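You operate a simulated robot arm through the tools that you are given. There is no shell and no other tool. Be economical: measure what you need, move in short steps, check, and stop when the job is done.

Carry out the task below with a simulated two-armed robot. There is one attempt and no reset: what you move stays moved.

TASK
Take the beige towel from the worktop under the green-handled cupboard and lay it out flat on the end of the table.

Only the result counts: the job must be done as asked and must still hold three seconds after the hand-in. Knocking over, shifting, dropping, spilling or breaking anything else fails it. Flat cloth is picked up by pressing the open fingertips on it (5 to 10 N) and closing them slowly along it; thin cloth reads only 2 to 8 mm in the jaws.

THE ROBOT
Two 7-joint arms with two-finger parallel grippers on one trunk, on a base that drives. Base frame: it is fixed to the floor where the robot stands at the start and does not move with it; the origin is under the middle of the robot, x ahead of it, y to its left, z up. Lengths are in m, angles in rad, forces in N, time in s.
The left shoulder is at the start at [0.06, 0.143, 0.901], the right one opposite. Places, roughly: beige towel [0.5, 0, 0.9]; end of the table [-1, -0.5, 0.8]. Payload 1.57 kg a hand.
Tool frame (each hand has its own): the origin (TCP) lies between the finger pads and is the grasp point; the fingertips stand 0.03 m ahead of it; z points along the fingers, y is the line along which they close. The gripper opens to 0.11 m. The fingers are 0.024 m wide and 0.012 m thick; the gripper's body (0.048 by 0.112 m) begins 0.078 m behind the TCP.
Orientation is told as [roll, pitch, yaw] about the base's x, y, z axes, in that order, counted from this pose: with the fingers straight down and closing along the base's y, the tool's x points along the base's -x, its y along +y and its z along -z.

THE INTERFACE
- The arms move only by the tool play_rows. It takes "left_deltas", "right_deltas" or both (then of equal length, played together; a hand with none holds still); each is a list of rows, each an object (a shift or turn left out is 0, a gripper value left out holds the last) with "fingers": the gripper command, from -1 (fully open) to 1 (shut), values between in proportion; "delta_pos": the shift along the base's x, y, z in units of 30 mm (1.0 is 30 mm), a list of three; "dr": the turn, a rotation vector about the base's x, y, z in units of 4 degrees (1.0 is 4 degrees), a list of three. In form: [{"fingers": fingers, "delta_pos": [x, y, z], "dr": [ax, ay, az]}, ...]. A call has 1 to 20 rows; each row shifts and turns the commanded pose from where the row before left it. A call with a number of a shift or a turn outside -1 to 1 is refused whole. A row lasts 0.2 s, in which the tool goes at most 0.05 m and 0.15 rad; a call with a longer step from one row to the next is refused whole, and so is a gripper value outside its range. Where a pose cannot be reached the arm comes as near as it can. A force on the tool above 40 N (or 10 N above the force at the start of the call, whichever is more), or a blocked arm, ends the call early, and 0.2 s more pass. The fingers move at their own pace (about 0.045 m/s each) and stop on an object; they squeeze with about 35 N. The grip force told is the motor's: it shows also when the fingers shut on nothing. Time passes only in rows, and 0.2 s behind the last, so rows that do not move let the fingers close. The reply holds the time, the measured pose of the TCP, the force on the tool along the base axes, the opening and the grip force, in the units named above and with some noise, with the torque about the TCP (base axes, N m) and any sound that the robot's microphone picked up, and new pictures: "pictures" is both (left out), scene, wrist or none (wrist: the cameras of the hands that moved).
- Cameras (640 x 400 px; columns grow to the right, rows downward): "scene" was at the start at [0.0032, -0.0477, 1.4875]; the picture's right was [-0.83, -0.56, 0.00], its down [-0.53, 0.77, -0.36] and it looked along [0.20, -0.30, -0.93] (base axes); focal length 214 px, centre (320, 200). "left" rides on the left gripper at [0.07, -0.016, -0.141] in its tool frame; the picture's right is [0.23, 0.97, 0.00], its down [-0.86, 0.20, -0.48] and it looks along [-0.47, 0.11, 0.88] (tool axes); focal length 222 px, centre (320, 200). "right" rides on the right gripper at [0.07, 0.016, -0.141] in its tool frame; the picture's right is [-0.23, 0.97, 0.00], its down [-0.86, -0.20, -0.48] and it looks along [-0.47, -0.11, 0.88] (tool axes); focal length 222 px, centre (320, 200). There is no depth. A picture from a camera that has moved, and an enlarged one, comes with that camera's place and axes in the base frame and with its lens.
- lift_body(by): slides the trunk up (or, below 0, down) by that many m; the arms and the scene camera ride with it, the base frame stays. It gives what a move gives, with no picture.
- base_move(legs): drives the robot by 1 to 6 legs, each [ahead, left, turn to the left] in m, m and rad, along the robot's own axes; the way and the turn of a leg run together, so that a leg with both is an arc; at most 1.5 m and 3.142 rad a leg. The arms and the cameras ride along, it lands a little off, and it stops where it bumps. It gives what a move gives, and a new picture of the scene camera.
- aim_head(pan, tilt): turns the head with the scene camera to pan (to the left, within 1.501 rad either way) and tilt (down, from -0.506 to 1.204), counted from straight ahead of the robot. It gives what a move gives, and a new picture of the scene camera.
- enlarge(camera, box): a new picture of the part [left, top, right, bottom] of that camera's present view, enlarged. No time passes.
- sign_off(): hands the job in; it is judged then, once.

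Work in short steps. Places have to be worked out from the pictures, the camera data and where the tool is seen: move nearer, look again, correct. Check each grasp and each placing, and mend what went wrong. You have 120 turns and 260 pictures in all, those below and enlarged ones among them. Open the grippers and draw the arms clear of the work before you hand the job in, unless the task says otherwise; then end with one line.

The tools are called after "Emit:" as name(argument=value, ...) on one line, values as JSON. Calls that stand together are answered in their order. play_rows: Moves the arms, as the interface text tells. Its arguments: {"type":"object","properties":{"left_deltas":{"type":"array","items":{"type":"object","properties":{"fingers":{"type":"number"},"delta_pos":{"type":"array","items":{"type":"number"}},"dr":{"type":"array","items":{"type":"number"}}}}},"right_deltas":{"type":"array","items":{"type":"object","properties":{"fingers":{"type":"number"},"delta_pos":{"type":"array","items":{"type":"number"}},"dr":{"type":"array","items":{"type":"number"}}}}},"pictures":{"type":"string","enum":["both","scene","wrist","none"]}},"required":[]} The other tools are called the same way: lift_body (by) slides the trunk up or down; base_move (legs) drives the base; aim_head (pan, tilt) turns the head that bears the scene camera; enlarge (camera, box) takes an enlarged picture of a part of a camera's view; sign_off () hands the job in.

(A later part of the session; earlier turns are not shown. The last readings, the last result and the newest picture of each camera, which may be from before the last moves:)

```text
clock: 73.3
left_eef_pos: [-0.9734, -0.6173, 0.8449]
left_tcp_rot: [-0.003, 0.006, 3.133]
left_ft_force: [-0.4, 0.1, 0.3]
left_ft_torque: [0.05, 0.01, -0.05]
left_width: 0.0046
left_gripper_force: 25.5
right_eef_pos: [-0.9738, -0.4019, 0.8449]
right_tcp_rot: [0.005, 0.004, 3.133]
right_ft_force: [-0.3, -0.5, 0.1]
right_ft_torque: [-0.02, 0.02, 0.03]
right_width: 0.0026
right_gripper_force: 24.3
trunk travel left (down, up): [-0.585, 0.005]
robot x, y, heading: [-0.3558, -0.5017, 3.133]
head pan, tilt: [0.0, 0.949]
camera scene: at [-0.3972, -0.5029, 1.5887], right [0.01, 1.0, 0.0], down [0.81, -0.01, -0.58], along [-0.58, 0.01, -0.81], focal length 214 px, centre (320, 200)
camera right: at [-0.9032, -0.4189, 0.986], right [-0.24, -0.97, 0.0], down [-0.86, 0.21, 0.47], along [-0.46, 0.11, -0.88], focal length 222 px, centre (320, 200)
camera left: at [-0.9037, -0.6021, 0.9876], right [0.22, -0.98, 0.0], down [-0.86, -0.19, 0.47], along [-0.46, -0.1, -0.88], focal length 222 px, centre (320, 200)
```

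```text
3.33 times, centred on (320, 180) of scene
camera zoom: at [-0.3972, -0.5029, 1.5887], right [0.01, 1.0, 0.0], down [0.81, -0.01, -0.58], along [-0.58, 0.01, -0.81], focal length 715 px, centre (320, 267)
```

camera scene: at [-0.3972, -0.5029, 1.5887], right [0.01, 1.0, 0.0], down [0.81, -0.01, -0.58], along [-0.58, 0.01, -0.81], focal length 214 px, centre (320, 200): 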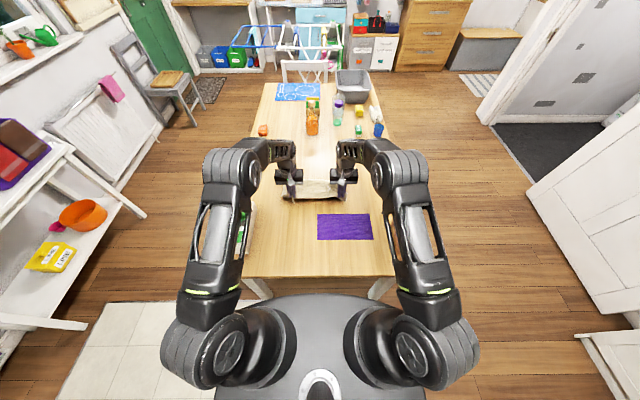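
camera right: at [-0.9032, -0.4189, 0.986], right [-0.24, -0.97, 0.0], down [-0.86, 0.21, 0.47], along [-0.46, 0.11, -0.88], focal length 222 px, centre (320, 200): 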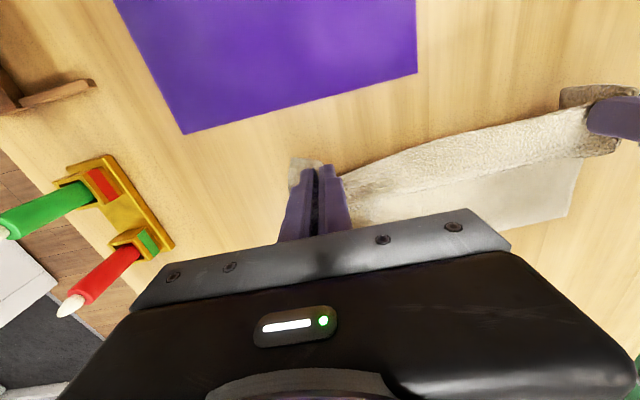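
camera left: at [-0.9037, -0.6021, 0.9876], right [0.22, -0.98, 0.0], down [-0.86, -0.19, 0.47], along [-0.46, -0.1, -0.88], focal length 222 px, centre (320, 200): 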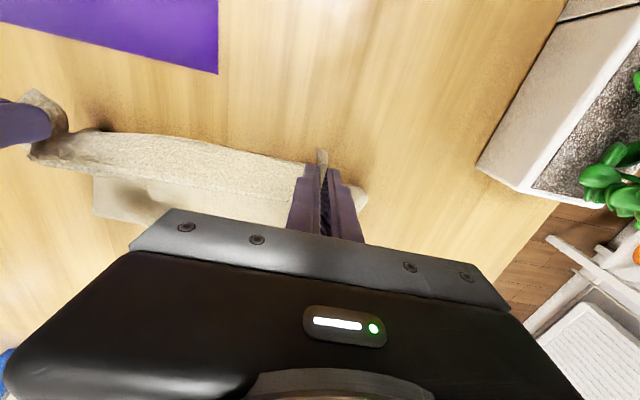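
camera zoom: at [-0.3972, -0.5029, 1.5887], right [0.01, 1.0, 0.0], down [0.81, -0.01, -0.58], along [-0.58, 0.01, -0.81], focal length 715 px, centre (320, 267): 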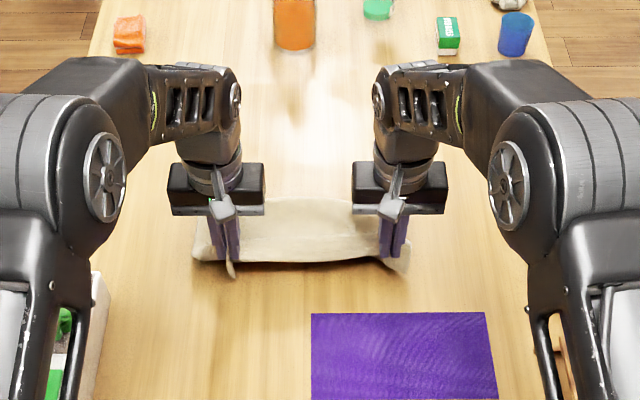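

Much better: the towel lies forward with its far hem at x≈−1.13. I bring the hands down and back to finish it.

Emit:
play_rows(left_deltas=[{"delta_pos": [0.5, 0, -0.4]}, {"delta_pos": [0.5, -0.05, -0.5]}, {"delta_pos": [0.5, -0.05, -0.5]}, {"delta_pos": [0.4, -0.05, -0.4]}, {}, {}], right_deltas=[{"delta_pos": [0.5, 0, -0.4]}, {"delta_pos": [0.5, 0.05, -0.5]}, {"delta_pos": [0.5, 0.05, -0.5]}, {"delta_pos": [0.4, 0.05, -0.4]}, {}, {}])

Emit:
enlarge(camera="scene", box=[240, 120, 400, 240])

```text
clock: 74.8
left_eef_pos: [-0.9168, -0.6239, 0.792]
left_tcp_rot: [-0.004, 0.007, 3.133]
left_ft_force: [-1.0, 4.0, 0.8]
left_ft_torque: [0.14, 0.06, -0.05]
left_width: 0.0045
left_gripper_force: 25.0
right_eef_pos: [-0.9151, -0.3989, 0.7899]
right_tcp_rot: [0.004, 0.004, 3.134]
right_ft_force: [0.2, -3.1, -0.3]
right_ft_torque: [-0.1, -0.01, 0.06]
right_width: 0.0031
right_gripper_force: 23.9
trunk travel left (down, up): [-0.585, 0.005]
robot x, y, heading: [-0.3547, -0.4994, 3.134]
head pan, tilt: [0.0, 0.949]
camera scene: at [-0.3977, -0.5028, 1.5887], right [0.01, 1.0, 0.0], down [0.81, -0.01, -0.58], along [-0.58, 0.01, -0.81], focal length 214 px, centre (320, 200)
camera right: at [-0.8456, -0.4153, 0.93], right [-0.23, -0.97, 0.0], down [-0.86, 0.21, 0.47], along [-0.46, 0.11, -0.88], focal length 222 px, centre (320, 200)
camera left: at [-0.8475, -0.6074, 0.9342], right [0.22, -0.98, 0.0], down [-0.86, -0.19, 0.47], along [-0.46, -0.1, -0.88], focal length 222 px, centre (320, 200)
```

scene: 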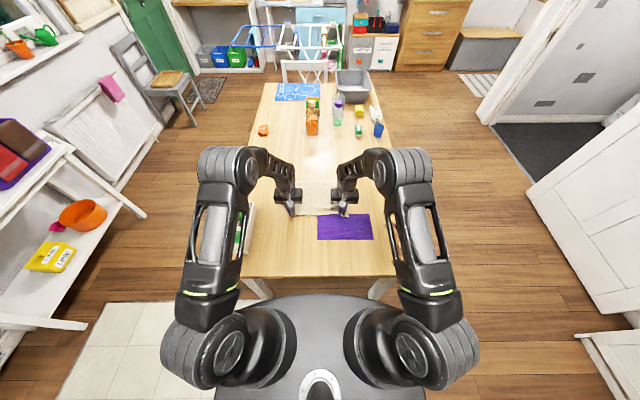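
right: 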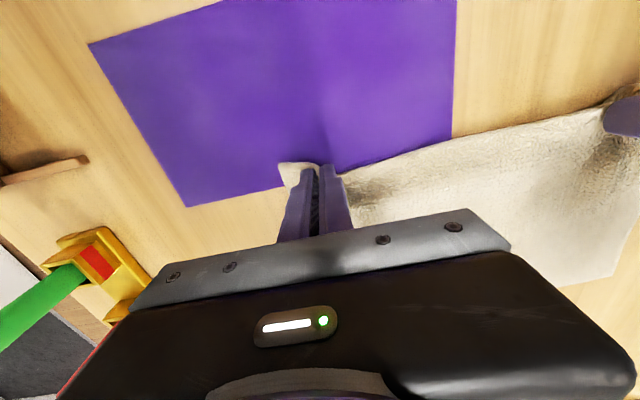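
left: 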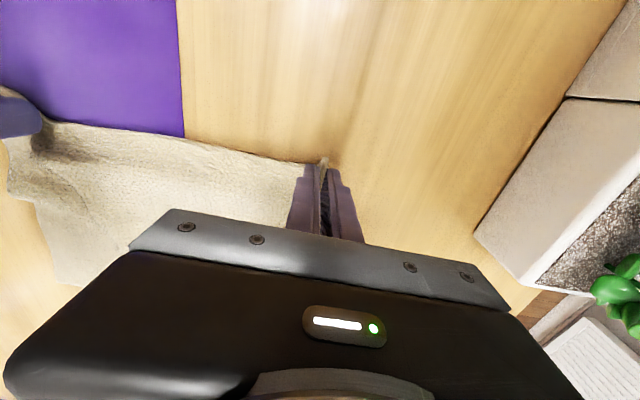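

```text
3.33 times, centred on (320, 180) of scene
camera zoom: at [-0.3977, -0.5028, 1.5887], right [0.01, 1.0, 0.0], down [0.81, -0.01, -0.58], along [-0.58, 0.01, -0.81], focal length 715 px, centre (320, 267)
```

zoom: 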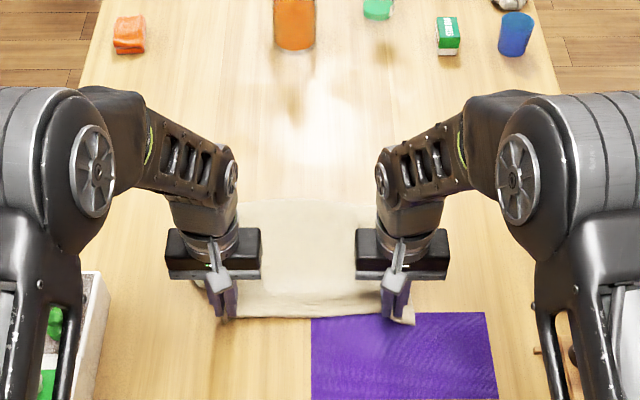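

The towel is now out to x −1.12…−0.905. I press the fingertips lightly down and open slowly, so the pinched folds are spread back out.

Emit:
play_rows(left_deltas=[{"delta_pos": [0, 0, -0.15]}, {"delta_pos": [0, 0, -0.1]}, {}], right_deltas=[{"delta_pos": [0, 0, -0.15]}, {"delta_pos": [0, 0, -0.05]}, {}], pictures="none")

```text
clock: 75.5
left_eef_pos: [-0.9161, -0.624, 0.7866]
left_tcp_rot: [-0.003, 0.002, 3.132]
left_ft_force: [0.6, 3.3, 12.4]
left_ft_torque: [0.13, 0.03, -0.05]
left_width: 0.0046
left_gripper_force: 24.6
right_eef_pos: [-0.9159, -0.3991, 0.7848]
right_tcp_rot: [0.004, -0.001, 3.133]
right_ft_force: [-1.4, -4.5, 4.0]
right_ft_torque: [-0.08, 0.08, 0.1]
right_width: 0.003
right_gripper_force: 23.9
trunk travel left (down, up): [-0.585, 0.005]
robot x, y, heading: [-0.3548, -0.5009, 3.13]
head pan, tilt: [0.0, 0.949]
```

Contact is 12 N left and 4 N right; I ease the left and open slowly.

Emit:
play_rows(left_deltas=[{"delta_pos": [0, 0, -0.0], "fingers": 0.9}, {"delta_pos": [0, 0, 0.06], "fingers": 0.8}, {"fingers": 0.7}, {"fingers": 0.6}, {"fingers": 0.5}, {"fingers": 0.4}, {"fingers": 0.3}, {"fingers": 0.25}, {}], right_deltas=[{"fingers": 0.9}, {"fingers": 0.8}, {"fingers": 0.7}, {"fingers": 0.6}, {"fingers": 0.5}, {"fingers": 0.4}, {"fingers": 0.3}, {"fingers": 0.25}, {}])

```text
clock: 77.5
left_eef_pos: [-0.9163, -0.6237, 0.7853]
left_tcp_rot: [-0.004, 0.004, 3.133]
left_ft_force: [0.0, -0.5, -0.3]
left_ft_torque: [0.0, 0.01, 0.05]
left_width: 0.0412
left_gripper_force: 0.1
right_eef_pos: [-0.9164, -0.3982, 0.784]
right_tcp_rot: [0.007, 0.004, 3.135]
right_ft_force: [-0.1, -0.3, 3.2]
right_ft_torque: [-0.01, 0.03, 0.0]
right_width: 0.0389
right_gripper_force: 0.0
trunk travel left (down, up): [-0.585, 0.005]
robot x, y, heading: [-0.3583, -0.5032, 3.135]
head pan, tilt: [0.0, 0.949]
camera scene: at [-0.3973, -0.5031, 1.5887], right [0.01, 1.0, 0.0], down [0.81, -0.01, -0.58], along [-0.58, 0.01, -0.81], focal length 214 px, centre (320, 200)
camera right: at [-0.8459, -0.4153, 0.9247], right [-0.23, -0.97, 0.0], down [-0.85, 0.21, 0.47], along [-0.46, 0.11, -0.88], focal length 222 px, centre (320, 200)
camera left: at [-0.8469, -0.6081, 0.9288], right [0.22, -0.98, 0.0], down [-0.86, -0.19, 0.47], along [-0.46, -0.1, -0.88], focal length 222 px, centre (320, 200)
```

scene: 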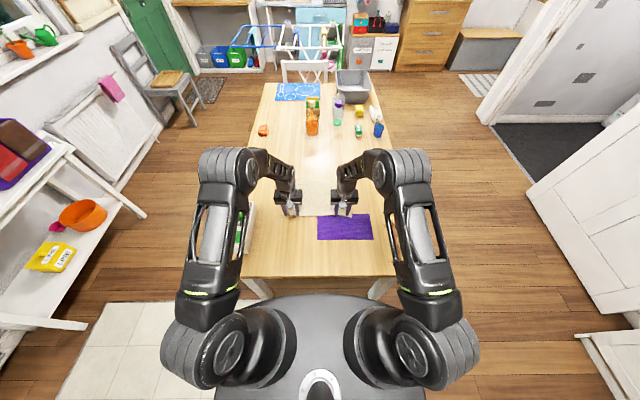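
right: 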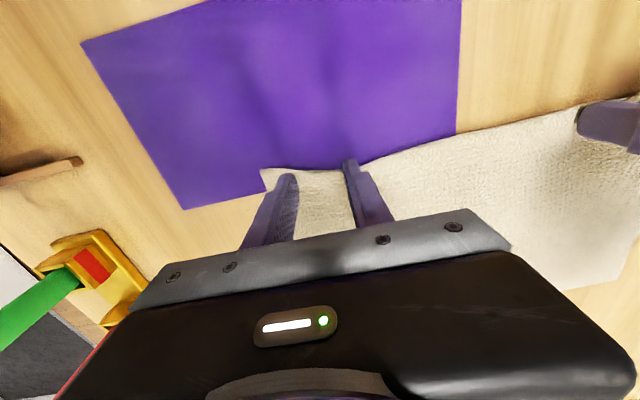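
left: 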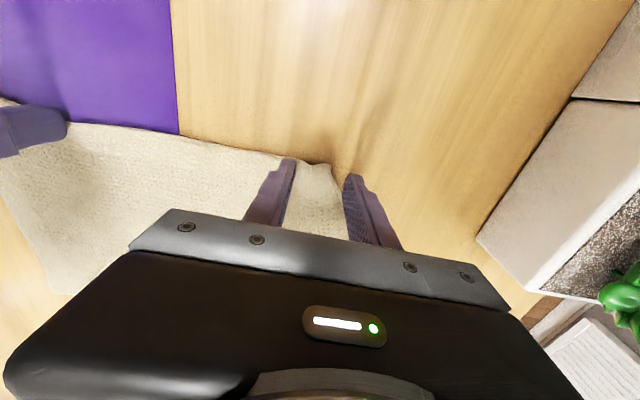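

The folds opened out nicely. I lift both hands straight up and draw them back to inspect.

Emit:
play_rows(left_deltas=[{"delta_pos": [0, 0, 0.4]}, {"delta_pos": [0, 0, 0.8]}, {"delta_pos": [0, 0, 0.9]}, {"delta_pos": [0, 0, 0.9]}, {"delta_pos": [0, 0, 0.9]}, {"delta_pos": [0.5, 0, 0.9]}, {"delta_pos": [0.9, -0.3, 0.5]}, {"delta_pos": [0.9, -0.3, 0.5]}, {"delta_pos": [0.9, -0.3, 0]}, {"delta_pos": [0.9, -0.3, 0]}, {}], right_deltas=[{"delta_pos": [0, 0, 0.4]}, {"delta_pos": [0, 0, 0.8]}, {"delta_pos": [0, 0, 0.9]}, {"delta_pos": [0, 0, 0.9]}, {"delta_pos": [0, 0, 0.9]}, {"delta_pos": [0.5, 0, 0.9]}, {"delta_pos": [0.9, 0.3, 0.5]}, {"delta_pos": [0.9, 0.3, 0.5]}, {"delta_pos": [0.9, 0.3, 0]}, {"delta_pos": [0.9, 0.3, 0]}, {}], pictures="scene")

Emit:
enlarge(camera="scene", box=[220, 120, 420, 250])

```text
clock: 80.0
left_eef_pos: [-0.793, -0.6601, 0.96]
left_tcp_rot: [-0.001, 0.005, 3.132]
left_ft_force: [0.0, 0.0, -0.2]
left_ft_torque: [-0.02, -0.01, -0.01]
left_width: 0.0414
left_gripper_force: 0.1
right_eef_pos: [-0.7926, -0.3639, 0.9594]
right_tcp_rot: [0.006, 0.003, 3.134]
right_ft_force: [-0.8, -0.6, -0.5]
right_ft_torque: [-0.01, -0.02, 0.0]
right_width: 0.0413
right_gripper_force: 0.0
trunk travel left (down, up): [-0.585, 0.005]
robot x, y, heading: [-0.3542, -0.5003, 3.135]
head pan, tilt: [0.0, 0.949]
camera scene: at [-0.3987, -0.5029, 1.5886], right [0.01, 1.0, 0.0], down [0.81, -0.01, -0.58], along [-0.58, 0.01, -0.81], focal length 214 px, centre (320, 200)
```

scene: 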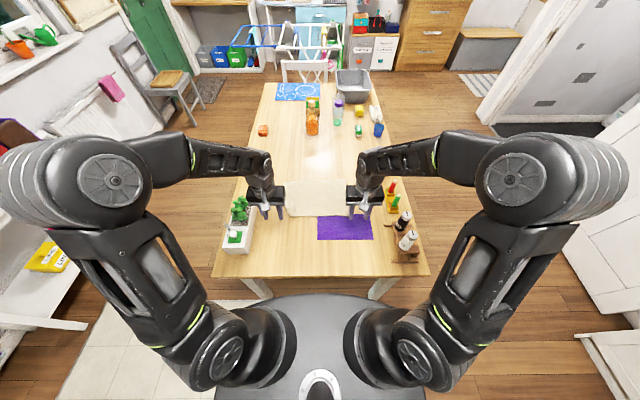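

```text
3.08 times, centred on (320, 185) of scene
camera zoom: at [-0.3987, -0.5029, 1.5886], right [0.01, 1.0, 0.0], down [0.81, -0.01, -0.58], along [-0.58, 0.01, -0.81], focal length 660 px, centre (320, 246)
```

zoom: 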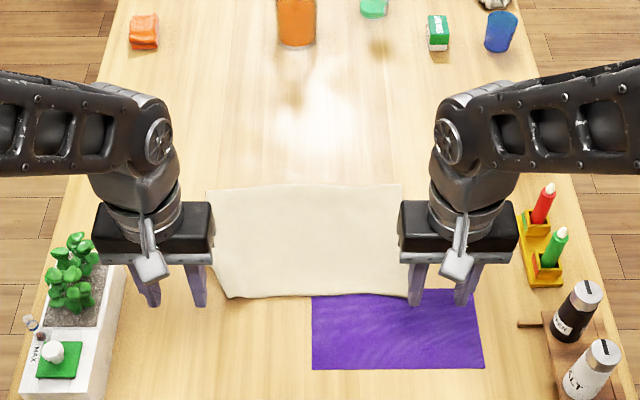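

The towel lies flat, though its near edge looks narrower than the far one. I draw the hands further back and take a closer look.

Emit:
play_rows(left_deltas=[{"delta_pos": [0.9, 0, 0.6]}, {"delta_pos": [0.9, 0, 0.6]}, {"delta_pos": [0.9, 0, 0.6]}, {"delta_pos": [0.9, 0, 0]}, {}], right_deltas=[{"delta_pos": [0.9, 0, 0.6]}, {"delta_pos": [0.9, 0, 0.6]}, {"delta_pos": [0.9, 0, 0.6]}, {"delta_pos": [0.9, 0, 0]}, {}], pictures="none")

Emit:
enlarge(camera="scene", box=[260, 160, 370, 230])

```text
clock: 81.2
left_eef_pos: [-0.6864, -0.6612, 1.0147]
left_tcp_rot: [-0.003, 0.005, 3.133]
left_ft_force: [0.3, 0.6, 0.5]
left_ft_torque: [0.02, 0.02, 0.0]
left_width: 0.041
left_gripper_force: 0.1
right_eef_pos: [-0.6841, -0.3617, 1.0153]
right_tcp_rot: [0.005, 0.003, 3.135]
right_ft_force: [0.5, -1.1, -0.1]
right_ft_torque: [-0.02, 0.01, 0.01]
right_width: 0.0413
right_gripper_force: 0.0
trunk travel left (down, up): [-0.585, 0.005]
robot x, y, heading: [-0.3559, -0.498, 3.132]
head pan, tilt: [0.0, 0.949]
```

```text
5.71 times, centred on (315, 195) of scene
camera zoom: at [-0.3982, -0.5029, 1.5886], right [0.01, 1.0, 0.0], down [0.81, -0.01, -0.58], along [-0.58, 0.01, -0.81], focal length 1226 px, centre (349, 229)
```

zoom: 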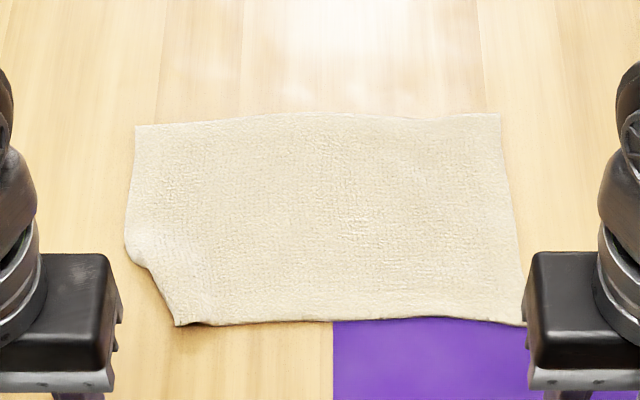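

The near-left corner (about 6 cm) is tucked under. I'll fix that with the left hand: pinch the near edge just inside the tuck, lift so the flap drops, and lay it down outwards.

Emit:
play_rows(left_deltas=[{"delta_pos": [-0.95, 0.25, -0.3]}, {"delta_pos": [-0.95, 0.25, -0.6]}, {"delta_pos": [-0.95, 0.25, -0.9]}, {"delta_pos": [-0.95, 0.25, -0.9]}, {"delta_pos": [-0.95, 0.25, -0.9]}, {"delta_pos": [-0.95, 0.25, -0.9]}, {"delta_pos": [-0.95, 0.25, -0.9]}, {"delta_pos": [-0.95, 0.25, -0.9]}, {"delta_pos": [0, 0, -0.6]}, {}], pictures="wrist")

```text
clock: 83.3
left_eef_pos: [-0.9166, -0.6001, 0.8063]
left_tcp_rot: [-0.003, 0.004, 3.133]
left_ft_force: [0.2, -0.2, 0.0]
left_ft_torque: [0.01, -0.02, -0.02]
left_width: 0.0414
left_gripper_force: 0.0
right_eef_pos: [-0.6854, -0.3615, 1.0139]
right_tcp_rot: [0.005, 0.003, 3.134]
right_ft_force: [0.1, -0.2, 0.4]
right_ft_torque: [0.0, 0.0, 0.0]
right_width: 0.0414
right_gripper_force: 0.1
trunk travel left (down, up): [-0.585, 0.005]
robot x, y, heading: [-0.3556, -0.5046, 3.132]
head pan, tilt: [0.0, 0.949]
camera left: at [-0.8463, -0.5844, 0.948], right [0.22, -0.98, 0.0], down [-0.86, -0.19, 0.47], along [-0.46, -0.1, -0.88], focal length 222 px, centre (320, 200)
```

left: 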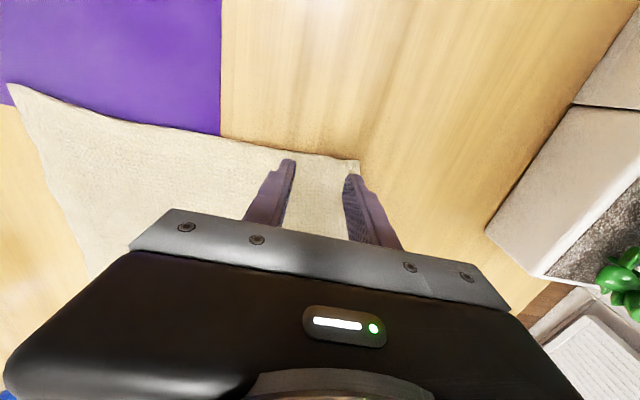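

The fingers straddle right up to the tuck's edge. I shift 1 cm inwards, press lightly and close.

Emit:
play_rows(left_deltas=[{"delta_pos": [0.1, 0.35, -0.3], "fingers": 0.4}, {"delta_pos": [0, 0, -0.3]}, {"delta_pos": [0, 0, -0.12]}, {}], pictures="none")

```text
clock: 84.3
left_eef_pos: [-0.9129, -0.5898, 0.7861]
left_tcp_rot: [-0.004, 0.003, 3.132]
left_ft_force: [-1.1, -1.7, 7.4]
left_ft_torque: [-0.23, 0.1, -0.01]
left_width: 0.0338
left_gripper_force: 0.4
right_eef_pos: [-0.6835, -0.3619, 1.0138]
right_tcp_rot: [0.006, 0.004, 3.134]
right_ft_force: [-0.3, -0.1, -0.5]
right_ft_torque: [-0.01, 0.01, 0.0]
right_width: 0.0413
right_gripper_force: 0.0
trunk travel left (down, up): [-0.585, 0.005]
robot x, y, heading: [-0.3571, -0.5012, 3.131]
head pan, tilt: [0.0, 0.949]
```

7 N, good; I close slowly and lift a few centimetres.

Emit:
play_rows(left_deltas=[{"fingers": 0.5}, {"fingers": 0.6}, {"fingers": 0.7}, {"fingers": 0.8}, {"fingers": 0.9}, {"fingers": 1}, {}, {}, {"delta_pos": [0, 0, 0.5]}, {"delta_pos": [0, 0, 0.8]}, {"delta_pos": [0, 0, 0.8]}, {"delta_pos": [0, 0, 0.6]}, {}, {}])

Emit:
enlarge(camera="scene", box=[250, 150, 380, 240])

```text
clock: 87.3
left_eef_pos: [-0.9103, -0.5887, 0.8666]
left_tcp_rot: [-0.003, 0.004, 3.132]
left_ft_force: [-0.5, 0.1, -1.1]
left_ft_torque: [0.01, 0.0, -0.01]
left_width: 0.0041
left_gripper_force: 24.5
right_eef_pos: [-0.6848, -0.3623, 1.0147]
right_tcp_rot: [0.005, 0.004, 3.133]
right_ft_force: [-0.3, 0.7, 0.7]
right_ft_torque: [-0.03, 0.02, -0.01]
right_width: 0.0412
right_gripper_force: 0.2
trunk travel left (down, up): [-0.585, 0.005]
robot x, y, heading: [-0.3548, -0.503, 3.135]
head pan, tilt: [0.0, 0.949]
camera scene: at [-0.3975, -0.5028, 1.5887], right [0.01, 1.0, 0.0], down [0.81, -0.01, -0.58], along [-0.58, 0.01, -0.81], focal length 214 px, centre (320, 200)
camera left: at [-0.8405, -0.5736, 1.0088], right [0.22, -0.98, 0.0], down [-0.86, -0.19, 0.47], along [-0.46, -0.1, -0.88], focal length 222 px, centre (320, 200)
```

scene: 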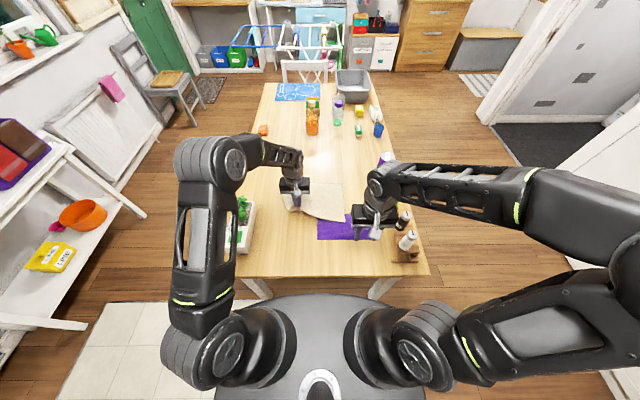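
left: 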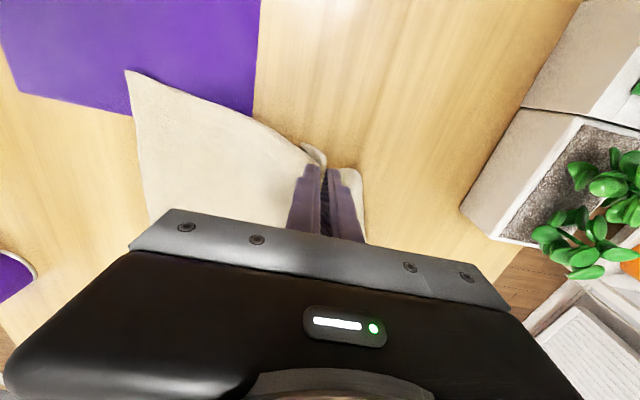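

```text
4.44 times, centred on (315, 195) of scene
camera zoom: at [-0.3975, -0.5028, 1.5887], right [0.01, 1.0, 0.0], down [0.81, -0.01, -0.58], along [-0.58, 0.01, -0.81], focal length 953 px, centre (342, 222)
```

zoom: 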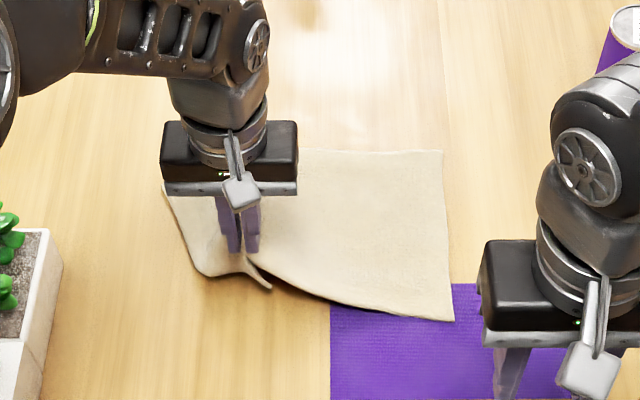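

The flap has dropped open. I move slightly outwards at this height, then lower while moving inwards so it lands pointing out.

Emit:
play_rows(left_deltas=[{"delta_pos": [0, -0.5, 0]}, {"delta_pos": [0, -0.5, 0]}, {}, {"delta_pos": [0, 0.4, -0.5]}, {"delta_pos": [0, 0.4, -0.5]}, {"delta_pos": [0.05, 0.25, -0.6]}, {"delta_pos": [0.05, 0, -0.6]}, {"delta_pos": [0.05, 0, -0.3]}, {}])

Emit:
enlarge(camera="scene", box=[250, 150, 380, 240])

```text
clock: 89.3
left_eef_pos: [-0.9062, -0.5871, 0.7907]
left_tcp_rot: [-0.004, 0.003, 3.131]
left_ft_force: [-1.8, 1.3, 6.1]
left_ft_torque: [-0.03, 0.05, 0.03]
left_width: 0.0041
left_gripper_force: 25.0
right_eef_pos: [-0.6863, -0.3614, 1.0141]
right_tcp_rot: [0.005, 0.002, 3.132]
right_ft_force: [0.3, 0.4, -1.3]
right_ft_torque: [-0.03, 0.01, 0.02]
right_width: 0.0415
right_gripper_force: 0.0
trunk travel left (down, up): [-0.585, 0.005]
robot x, y, heading: [-0.3547, -0.5014, 3.13]
head pan, tilt: [0.0, 0.949]
camera scene: at [-0.3972, -0.5026, 1.5888], right [0.01, 1.0, 0.0], down [0.81, -0.01, -0.58], along [-0.58, 0.01, -0.81], focal length 214 px, centre (320, 200)
camera left: at [-0.8373, -0.5711, 0.9343], right [0.22, -0.98, 0.0], down [-0.86, -0.19, 0.48], along [-0.46, -0.1, -0.88], focal length 222 px, centre (320, 200)
```

scene: 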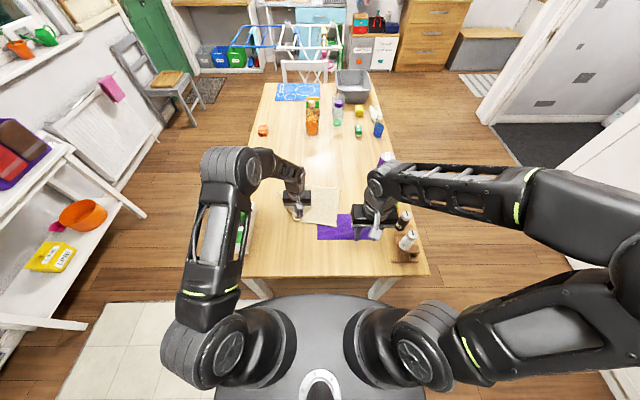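
left: 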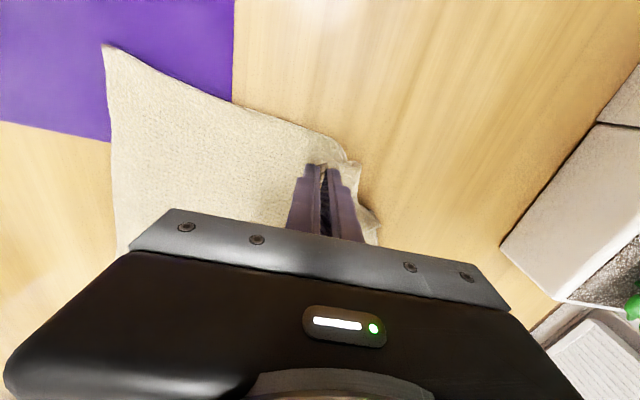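

```text
4.44 times, centred on (315, 195) of scene
camera zoom: at [-0.3972, -0.5026, 1.5888], right [0.01, 1.0, 0.0], down [0.81, -0.01, -0.58], along [-0.58, 0.01, -0.81], focal length 953 px, centre (342, 222)
```

zoom: 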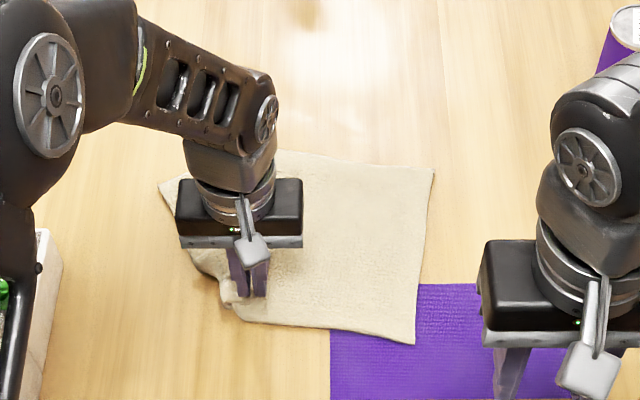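

The towel was pulled askew and the flap tucked in again, because I moved inwards too early. I lift again and this time roll the gripper so the flap points outwards.

Emit:
play_rows(left_deltas=[{"delta_pos": [0, 0, 0.5]}, {"delta_pos": [0, 0, 0.7]}, {"delta_pos": [0, 0, 0.7]}, {"delta_pos": [0, 0, 0.7]}, {"delta_pos": [0, 0, 0.5], "dr": [-1, 0, 0]}, {"dr": [-1, 0, 0]}, {"dr": [-1, 0, 0]}, {"dr": [-1, 0, 0]}, {"dr": [-1, 0, 0]}, {"dr": [-1, 0, 0]}, {"dr": [-1, 0, 0]}, {"dr": [-1, 0, 0]}, {"dr": [-1, 0, 0]}, {}, {}])

Emit:
enlarge(camera="scene", box=[250, 150, 380, 240])

```text
clock: 92.5
left_eef_pos: [-0.9061, -0.5882, 0.8836]
left_tcp_rot: [0.626, 0.008, 3.138]
left_ft_force: [0.0, 0.8, -0.7]
left_ft_torque: [0.07, -0.02, -0.01]
left_width: 0.0044
left_gripper_force: 24.7
right_eef_pos: [-0.6851, -0.3607, 1.0139]
right_tcp_rot: [0.006, 0.006, 3.133]
right_ft_force: [-1.0, 0.9, 0.0]
right_ft_torque: [-0.01, 0.0, -0.02]
right_width: 0.0413
right_gripper_force: 0.1
trunk travel left (down, up): [-0.585, 0.005]
robot x, y, heading: [-0.3525, -0.5016, 3.133]
head pan, tilt: [0.0, 0.949]
camera scene: at [-0.3976, -0.5027, 1.5887], right [0.01, 1.0, 0.0], down [0.81, -0.01, -0.58], along [-0.58, 0.01, -0.81], focal length 214 px, centre (320, 200)
camera left: at [-0.8372, -0.4907, 0.9906], right [0.22, -0.79, 0.57], down [-0.86, 0.12, 0.5], along [-0.46, -0.6, -0.65], focal length 222 px, centre (320, 200)
```

scene: 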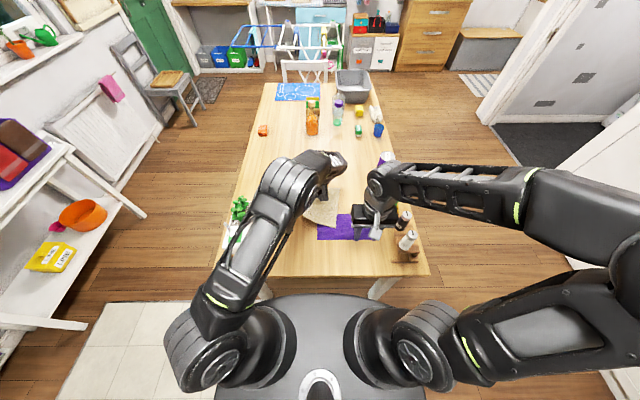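
left: 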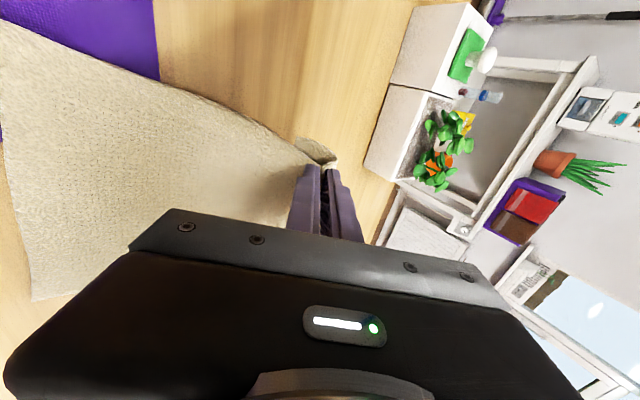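

```text
4.44 times, centred on (315, 195) of scene
camera zoom: at [-0.3976, -0.5027, 1.5887], right [0.01, 1.0, 0.0], down [0.81, -0.01, -0.58], along [-0.58, 0.01, -0.81], focal length 953 px, centre (342, 222)
```

zoom: 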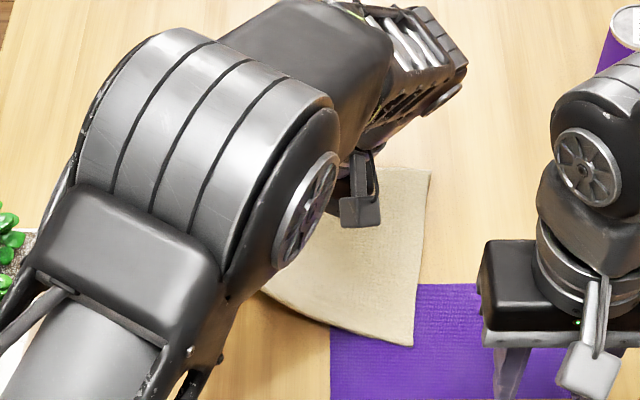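

Now straight down to about 6 cm, then down and inwards together.

Emit:
play_rows(left_deltas=[{"delta_pos": [0, 0, -0.7]}, {"delta_pos": [0, 0, -0.7]}, {}, {"delta_pos": [0, 0.4, -0.35]}, {"delta_pos": [0, 0.5, -0.4]}, {"delta_pos": [0, 0.5, -0.4]}, {"delta_pos": [0, 0.4, -0.4]}, {}])

```text
clock: 94.3
left_eef_pos: [-0.9053, -0.534, 0.7943]
left_tcp_rot: [0.626, 0.009, 3.139]
left_ft_force: [0.1, 0.8, 0.1]
left_ft_torque: [0.09, 0.03, 0.0]
left_width: 0.0044
left_gripper_force: 24.5
right_eef_pos: [-0.6845, -0.3624, 1.0147]
right_tcp_rot: [0.007, 0.003, 3.133]
right_ft_force: [-0.1, -0.1, -1.3]
right_ft_torque: [0.03, -0.02, 0.0]
right_width: 0.0413
right_gripper_force: 0.1
trunk travel left (down, up): [-0.585, 0.005]
robot x, y, heading: [-0.3571, -0.5034, 3.138]
head pan, tilt: [0.0, 0.949]
camera scene: at [-0.3975, -0.5029, 1.5887], right [0.01, 1.0, 0.0], down [0.81, -0.01, -0.58], along [-0.58, 0.01, -0.81], focal length 214 px, centre (320, 200)
camera left: at [-0.8359, -0.4366, 0.9015], right [0.22, -0.79, 0.57], down [-0.86, 0.12, 0.5], along [-0.46, -0.6, -0.65], focal length 222 px, centre (320, 200)
```

scene: 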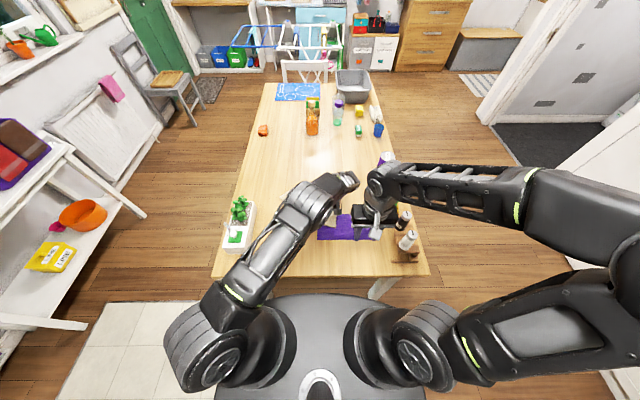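
left: 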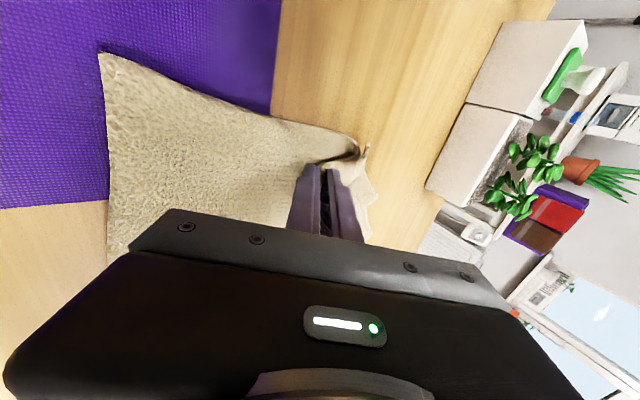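

A flap is now visible outside the fingers. I lower to contact, open slowly and withdraw to look.

Emit:
play_rows(left_deltas=[{"delta_pos": [0, 0, -0.25]}, {"fingers": 0.8}, {"fingers": 0.6}, {"fingers": 0.4}, {"fingers": 0.2}, {}, {"delta_pos": [0, 0.25, 0.4]}, {"delta_pos": [0, 0.3, 0.5]}, {"delta_pos": [0, 0.3, 0.7]}, {"delta_pos": [0.3, 0, 0.9]}, {"delta_pos": [0.5, 0, 0.9], "dr": [1, 0, 0]}, {"delta_pos": [0.8, 0, 0.9], "dr": [1, 0, 0]}, {"delta_pos": [0.9, -0.6, 0.7], "dr": [1, 0, 0]}, {"delta_pos": [0.9, -0.6, 0.7], "dr": [1, 0, 0]}, {"delta_pos": [0.9, -0.6, 0], "dr": [1, 0, 0]}, {"delta_pos": [0.9, -0.6, 0], "dr": [1, 0, 0]}, {"delta_pos": [0.9, -0.6, 0], "dr": [1, 0, 0]}, {"delta_pos": [0.9, -0.6, 0], "dr": [1, 0, 0]}, {"delta_pos": [0.3, -0.6, 0], "dr": [1, 0, 0]}, {}], pictures="none")

Emit:
enlarge(camera="scene", box=[250, 150, 380, 240])

```text
clock: 98.5
left_eef_pos: [-0.6862, -0.6344, 0.9589]
left_tcp_rot: [-0.004, 0.007, 3.133]
left_ft_force: [0.5, 0.1, 0.1]
left_ft_torque: [0.0, 0.0, -0.02]
left_width: 0.0443
left_gripper_force: 0.0
right_eef_pos: [-0.6842, -0.3609, 1.0128]
right_tcp_rot: [0.006, 0.003, 3.133]
right_ft_force: [0.4, 0.4, 0.7]
right_ft_torque: [0.01, 0.01, 0.0]
right_width: 0.0415
right_gripper_force: 0.1
trunk travel left (down, up): [-0.585, 0.005]
robot x, y, heading: [-0.3571, -0.503, 3.134]
head pan, tilt: [0.0, 0.949]
```

```text
4.44 times, centred on (315, 195) of scene
camera zoom: at [-0.3976, -0.5023, 1.5887], right [0.01, 1.0, 0.0], down [0.81, -0.01, -0.58], along [-0.58, 0.01, -0.81], focal length 953 px, centre (342, 222)
```

zoom: 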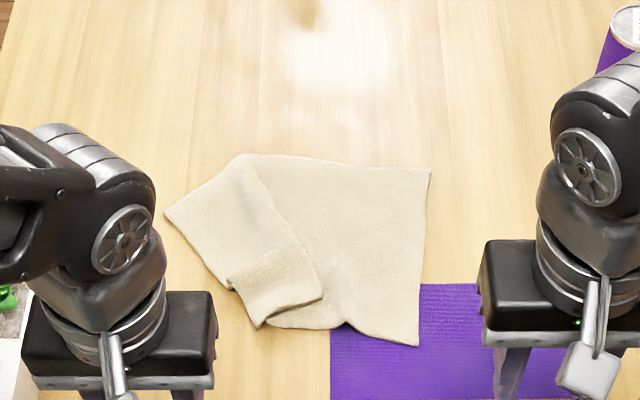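

A pleat has formed on the left. I enlarge to understand it.

Emit:
enlarge(camera="scene", box=[278, 176, 342, 222])

Emit:
enlarge(camera="left", box=[0, 0, 640, 400])

```text
8.70 times, centred on (310, 199) of scene
camera zoom: at [-0.3976, -0.5023, 1.5887], right [0.01, 1.0, 0.0], down [0.81, -0.01, -0.58], along [-0.58, 0.01, -0.81], focal length 1865 px, centre (407, 209)
```

zoom: 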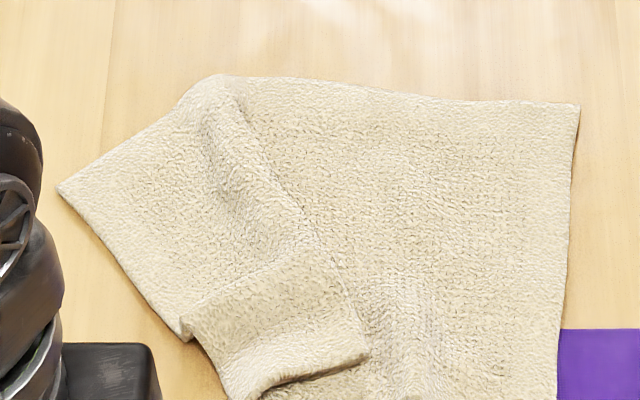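

```text
1.00 times, centred on (320, 200) of left
camera zoom: at [-0.6173, -0.6184, 1.1014], right [0.22, -0.98, 0.0], down [-0.86, -0.19, 0.47], along [-0.46, -0.1, -0.88], focal length 222 px, centre (320, 200)
```

zoom: 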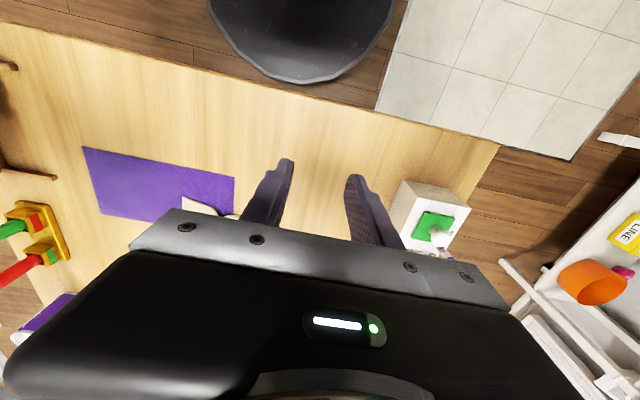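

The left third has folded over. The cleanest mend is to pick the towel up by its two well-defined far corners, let it hang open, and lay it again. I drive 6 cm closer for reach and re-measure.

Emit:
base_move(legs=[[0.06, 0, 0]])

Emit:
enlarge(camera="scene", box=[260, 170, 370, 240])

```text
clock: 99.5
left_eef_pos: [-0.7462, -0.6347, 0.9578]
left_tcp_rot: [-0.004, 0.008, 3.135]
left_ft_force: [-0.5, 0.3, -1.0]
left_ft_torque: [-0.01, -0.05, 0.02]
left_width: 0.0443
left_gripper_force: 0.1
right_eef_pos: [-0.745, -0.3608, 1.0139]
right_tcp_rot: [0.007, 0.004, 3.135]
right_ft_force: [-0.1, -0.1, 0.2]
right_ft_torque: [0.02, 0.01, -0.03]
right_width: 0.0414
right_gripper_force: 0.1
trunk travel left (down, up): [-0.585, 0.005]
robot x, y, heading: [-0.412, -0.5019, 3.131]
head pan, tilt: [0.0, 0.949]
camera scene: at [-0.4589, -0.5024, 1.5886], right [0.01, 1.0, 0.0], down [0.81, -0.01, -0.58], along [-0.58, 0.01, -0.81], focal length 214 px, centre (320, 200)
```

scene: 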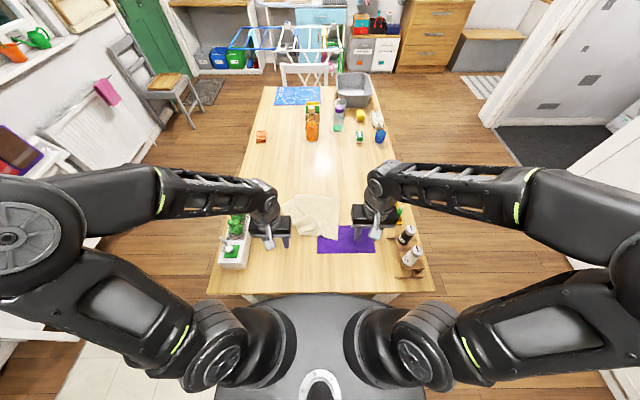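

```text
5.71 times, centred on (315, 205) of scene
camera zoom: at [-0.4589, -0.5024, 1.5886], right [0.01, 1.0, 0.0], down [0.81, -0.01, -0.58], along [-0.58, 0.01, -0.81], focal length 1226 px, centre (349, 171)
```

zoom: 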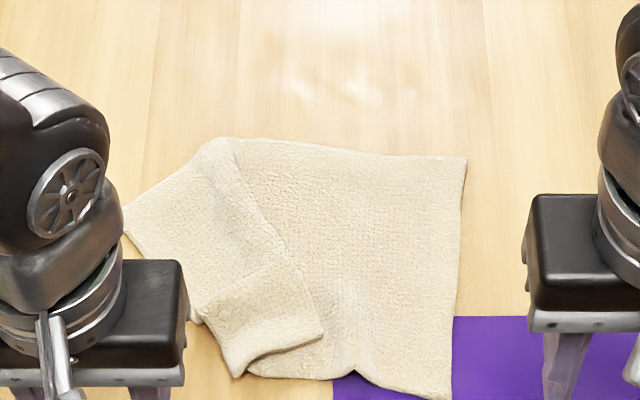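

Corners: far-left at (−1.02, −0.68), far-right at (−1.07, −0.39). I bring both hands above them, turning the left one to match its edge.

Emit:
play_rows(left_deltas=[{"delta_pos": [-0.93, -0.05, 0.3], "dr": [0, 0, 1], "fingers": 0.36}, {"delta_pos": [-0.93, -0.05, 0], "dr": [0, 0, 1]}, {"delta_pos": [-0.93, -0.05, 0], "dr": [0, 0, 1]}, {"delta_pos": [-0.93, -0.05, 0], "dr": [0, 0, 1]}, {"delta_pos": [-0.93, -0.05, 0], "dr": [0, 0, 1]}, {"delta_pos": [-0.93, -0.05, 0], "dr": [0, 0, 1]}, {"delta_pos": [-0.93, -0.05, -0.8], "dr": [0, 0, 1]}, {"delta_pos": [-0.93, -0.05, -0.9], "dr": [0, 0, 1]}, {"delta_pos": [-0.93, -0.05, -0.9], "dr": [0, 0, 1]}, {"delta_pos": [-0.93, -0.05, -0.9], "dr": [0, 0, 1]}, {"delta_pos": [0, 0, -0.9]}, {}], right_deltas=[{"delta_pos": [-0.94, -0.18, 0], "fingers": 0.36}, {"delta_pos": [-0.94, -0.18, 0]}, {"delta_pos": [-0.94, -0.18, -0.5]}, {"delta_pos": [-0.94, -0.18, -0.5]}, {"delta_pos": [-0.94, -0.18, -0.5]}, {"delta_pos": [-0.94, -0.18, -0.5]}, {"delta_pos": [-0.94, -0.18, -0.8]}, {"delta_pos": [-0.94, -0.18, -0.9]}, {"delta_pos": [-0.94, -0.18, -0.9]}, {"delta_pos": [-0.94, -0.18, -0.9]}, {"delta_pos": [-0.94, -0.18, -0.8]}, {}])

```text
clock: 102.1
left_eef_pos: [-1.0245, -0.6488, 0.836]
left_tcp_rot: [-0.002, 0.007, -2.45]
left_ft_force: [0.1, 0.0, 0.1]
left_ft_torque: [0.02, 0.04, 0.0]
left_width: 0.0353
left_gripper_force: 0.0
right_eef_pos: [-1.0545, -0.4206, 0.8257]
right_tcp_rot: [0.006, 0.003, 3.134]
right_ft_force: [0.4, 0.7, 0.7]
right_ft_torque: [0.01, 0.02, -0.01]
right_width: 0.0353
right_gripper_force: 0.0
trunk travel left (down, up): [-0.585, 0.005]
robot x, y, heading: [-0.4141, -0.4998, 3.129]
head pan, tilt: [0.0, 0.949]
camera scene: at [-0.4562, -0.5023, 1.5887], right [0.01, 1.0, 0.0], down [0.81, -0.01, -0.58], along [-0.58, 0.01, -0.81], focal length 214 px, centre (320, 200)
camera right: at [-0.9854, -0.4377, 0.9667], right [-0.23, -0.97, 0.0], down [-0.86, 0.21, 0.47], along [-0.46, 0.11, -0.88], focal length 222 px, centre (320, 200)
camera left: at [-0.9811, -0.5918, 0.9783], right [0.8, -0.61, 0.0], down [-0.53, -0.7, 0.47], along [-0.29, -0.38, -0.88], focal length 222 px, centre (320, 200)
```

scene: 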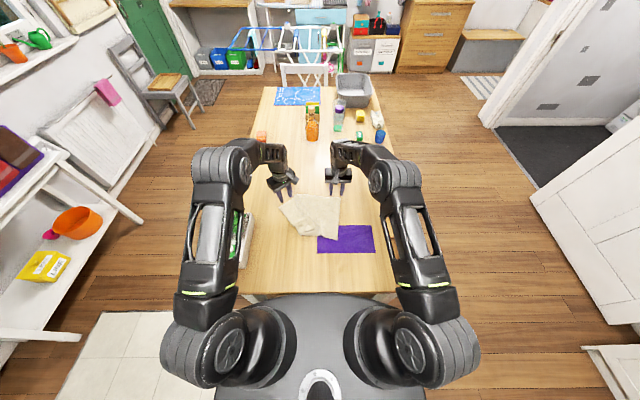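
right: 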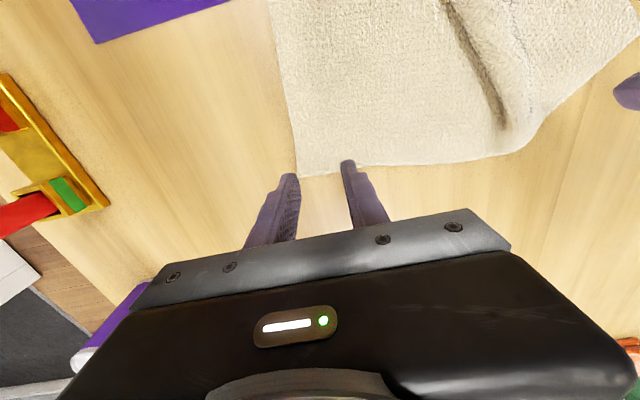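
left: 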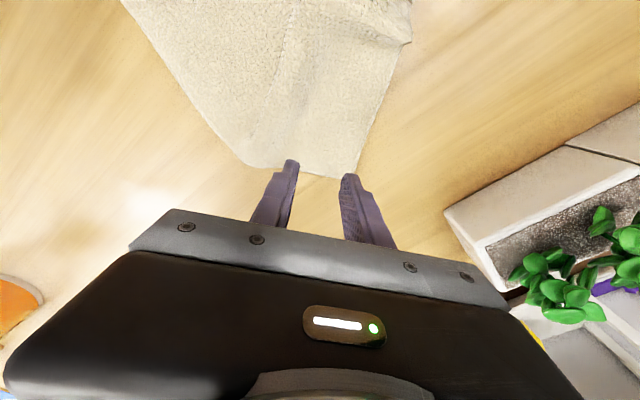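

Both are well placed at the corners. I lower to contact.

Emit:
play_rows(left_deltas=[{"delta_pos": [0, 0, -0.8]}, {"delta_pos": [0, 0, -0.7]}, {"delta_pos": [0, 0, -0.17]}, {}], right_deltas=[{"delta_pos": [0.1, -0.2, -0.6]}, {"delta_pos": [0, 0, -0.6]}, {"delta_pos": [0, 0, -0.12]}, {}], pictures="none")

```text
clock: 103.1
left_eef_pos: [-1.0241, -0.6482, 0.786]
left_tcp_rot: [-0.004, 0.005, -2.451]
left_ft_force: [0.9, 0.0, 0.5]
left_ft_torque: [0.0, 0.03, 0.0]
left_width: 0.0351
left_gripper_force: 0.2
right_eef_pos: [-1.0533, -0.4262, 0.7878]
right_tcp_rot: [0.005, 0.004, 3.134]
right_ft_force: [-0.2, -0.7, 0.1]
right_ft_torque: [0.0, 0.01, 0.01]
right_width: 0.0355
right_gripper_force: 0.1
trunk travel left (down, up): [-0.585, 0.005]
robot x, y, heading: [-0.4162, -0.4978, 3.134]
head pan, tilt: [0.0, 0.949]
```

Not yet touching; I go on a few millimetres.

Emit:
play_rows(left_deltas=[{"delta_pos": [0, 0, -0.12]}, {}], right_deltas=[{"delta_pos": [0, 0, -0.18]}, {}], pictures="none")

```text
clock: 103.7
left_eef_pos: [-1.0242, -0.6488, 0.7841]
left_tcp_rot: [-0.004, 0.002, -2.45]
left_ft_force: [-2.2, -0.3, 6.4]
left_ft_torque: [-0.01, 0.03, 0.0]
left_width: 0.0352
left_gripper_force: 0.1
right_eef_pos: [-1.0516, -0.4268, 0.7831]
right_tcp_rot: [0.005, -0.001, 3.133]
right_ft_force: [-1.4, 1.2, 15.4]
right_ft_torque: [0.04, 0.03, 0.03]
right_width: 0.0352
right_gripper_force: 0.1
trunk travel left (down, up): [-0.585, 0.005]
robot x, y, heading: [-0.4132, -0.499, 3.131]
head pan, tilt: [0.0, 0.949]
```

Contact made (6 and 15 N). I ease the right and close both slowly, then lift slightly.

Emit:
play_rows(left_deltas=[{"fingers": 0.36}, {"fingers": 0.45}, {"fingers": 0.54}, {"fingers": 0.63}, {"fingers": 0.72}, {"fingers": 0.81}, {"fingers": 0.9}, {"fingers": 1}, {}, {}, {"delta_pos": [0, 0, 0.4]}, {"delta_pos": [0, 0, 0.8]}, {"delta_pos": [0, 0, 0.8]}, {}], right_deltas=[{"delta_pos": [0, 0, 0.06], "fingers": 0.36}, {"fingers": 0.45}, {"fingers": 0.54}, {"fingers": 0.63}, {"fingers": 0.72}, {"fingers": 0.81}, {"fingers": 0.9}, {"fingers": 1}, {}, {}, {"delta_pos": [0, 0, 0.4]}, {"delta_pos": [0, 0, 0.8]}, {"delta_pos": [0, 0, 0.8]}, {}], pictures="wrist")

```text
clock: 106.7
left_eef_pos: [-1.0244, -0.648, 0.8422]
left_tcp_rot: [-0.002, 0.007, -2.451]
left_ft_force: [-0.6, 0.7, 1.3]
left_ft_torque: [0.01, -0.03, -0.01]
left_width: 0.0032
left_gripper_force: 24.4
right_eef_pos: [-1.051, -0.429, 0.842]
right_tcp_rot: [0.005, 0.003, 3.133]
right_ft_force: [0.0, 0.5, -0.8]
right_ft_torque: [0.0, 0.05, -0.01]
right_width: 0.0043
right_gripper_force: 25.7
trunk travel left (down, up): [-0.585, 0.005]
robot x, y, heading: [-0.4146, -0.503, 3.133]
head pan, tilt: [0.0, 0.949]
camera right: at [-0.9822, -0.445, 0.9822], right [-0.23, -0.97, 0.0], down [-0.86, 0.21, 0.47], along [-0.46, 0.11, -0.88], focal length 222 px, centre (320, 200)
camera left: at [-0.9812, -0.5915, 0.985], right [0.8, -0.61, 0.0], down [-0.53, -0.7, 0.47], along [-0.29, -0.38, -0.88], focal length 222 px, centre (320, 200)
```

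right: 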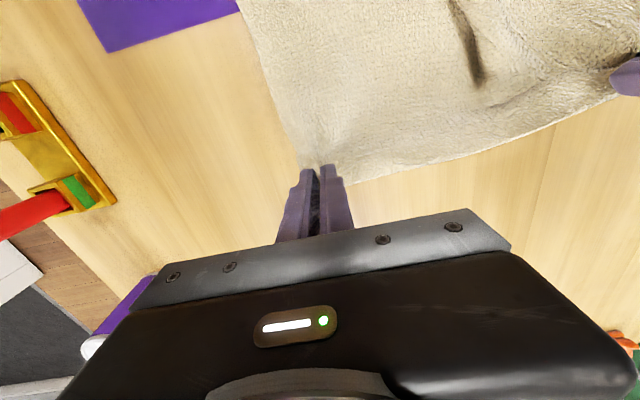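
left: 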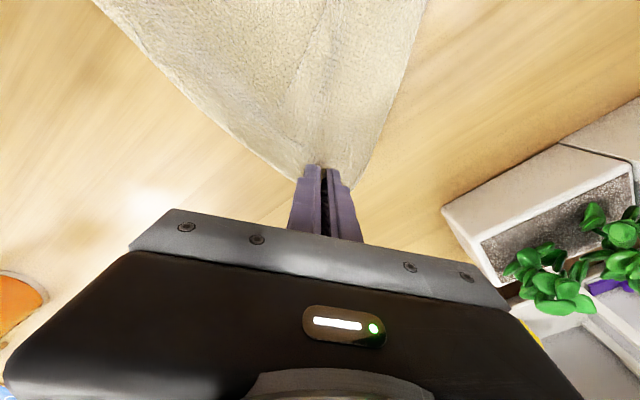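

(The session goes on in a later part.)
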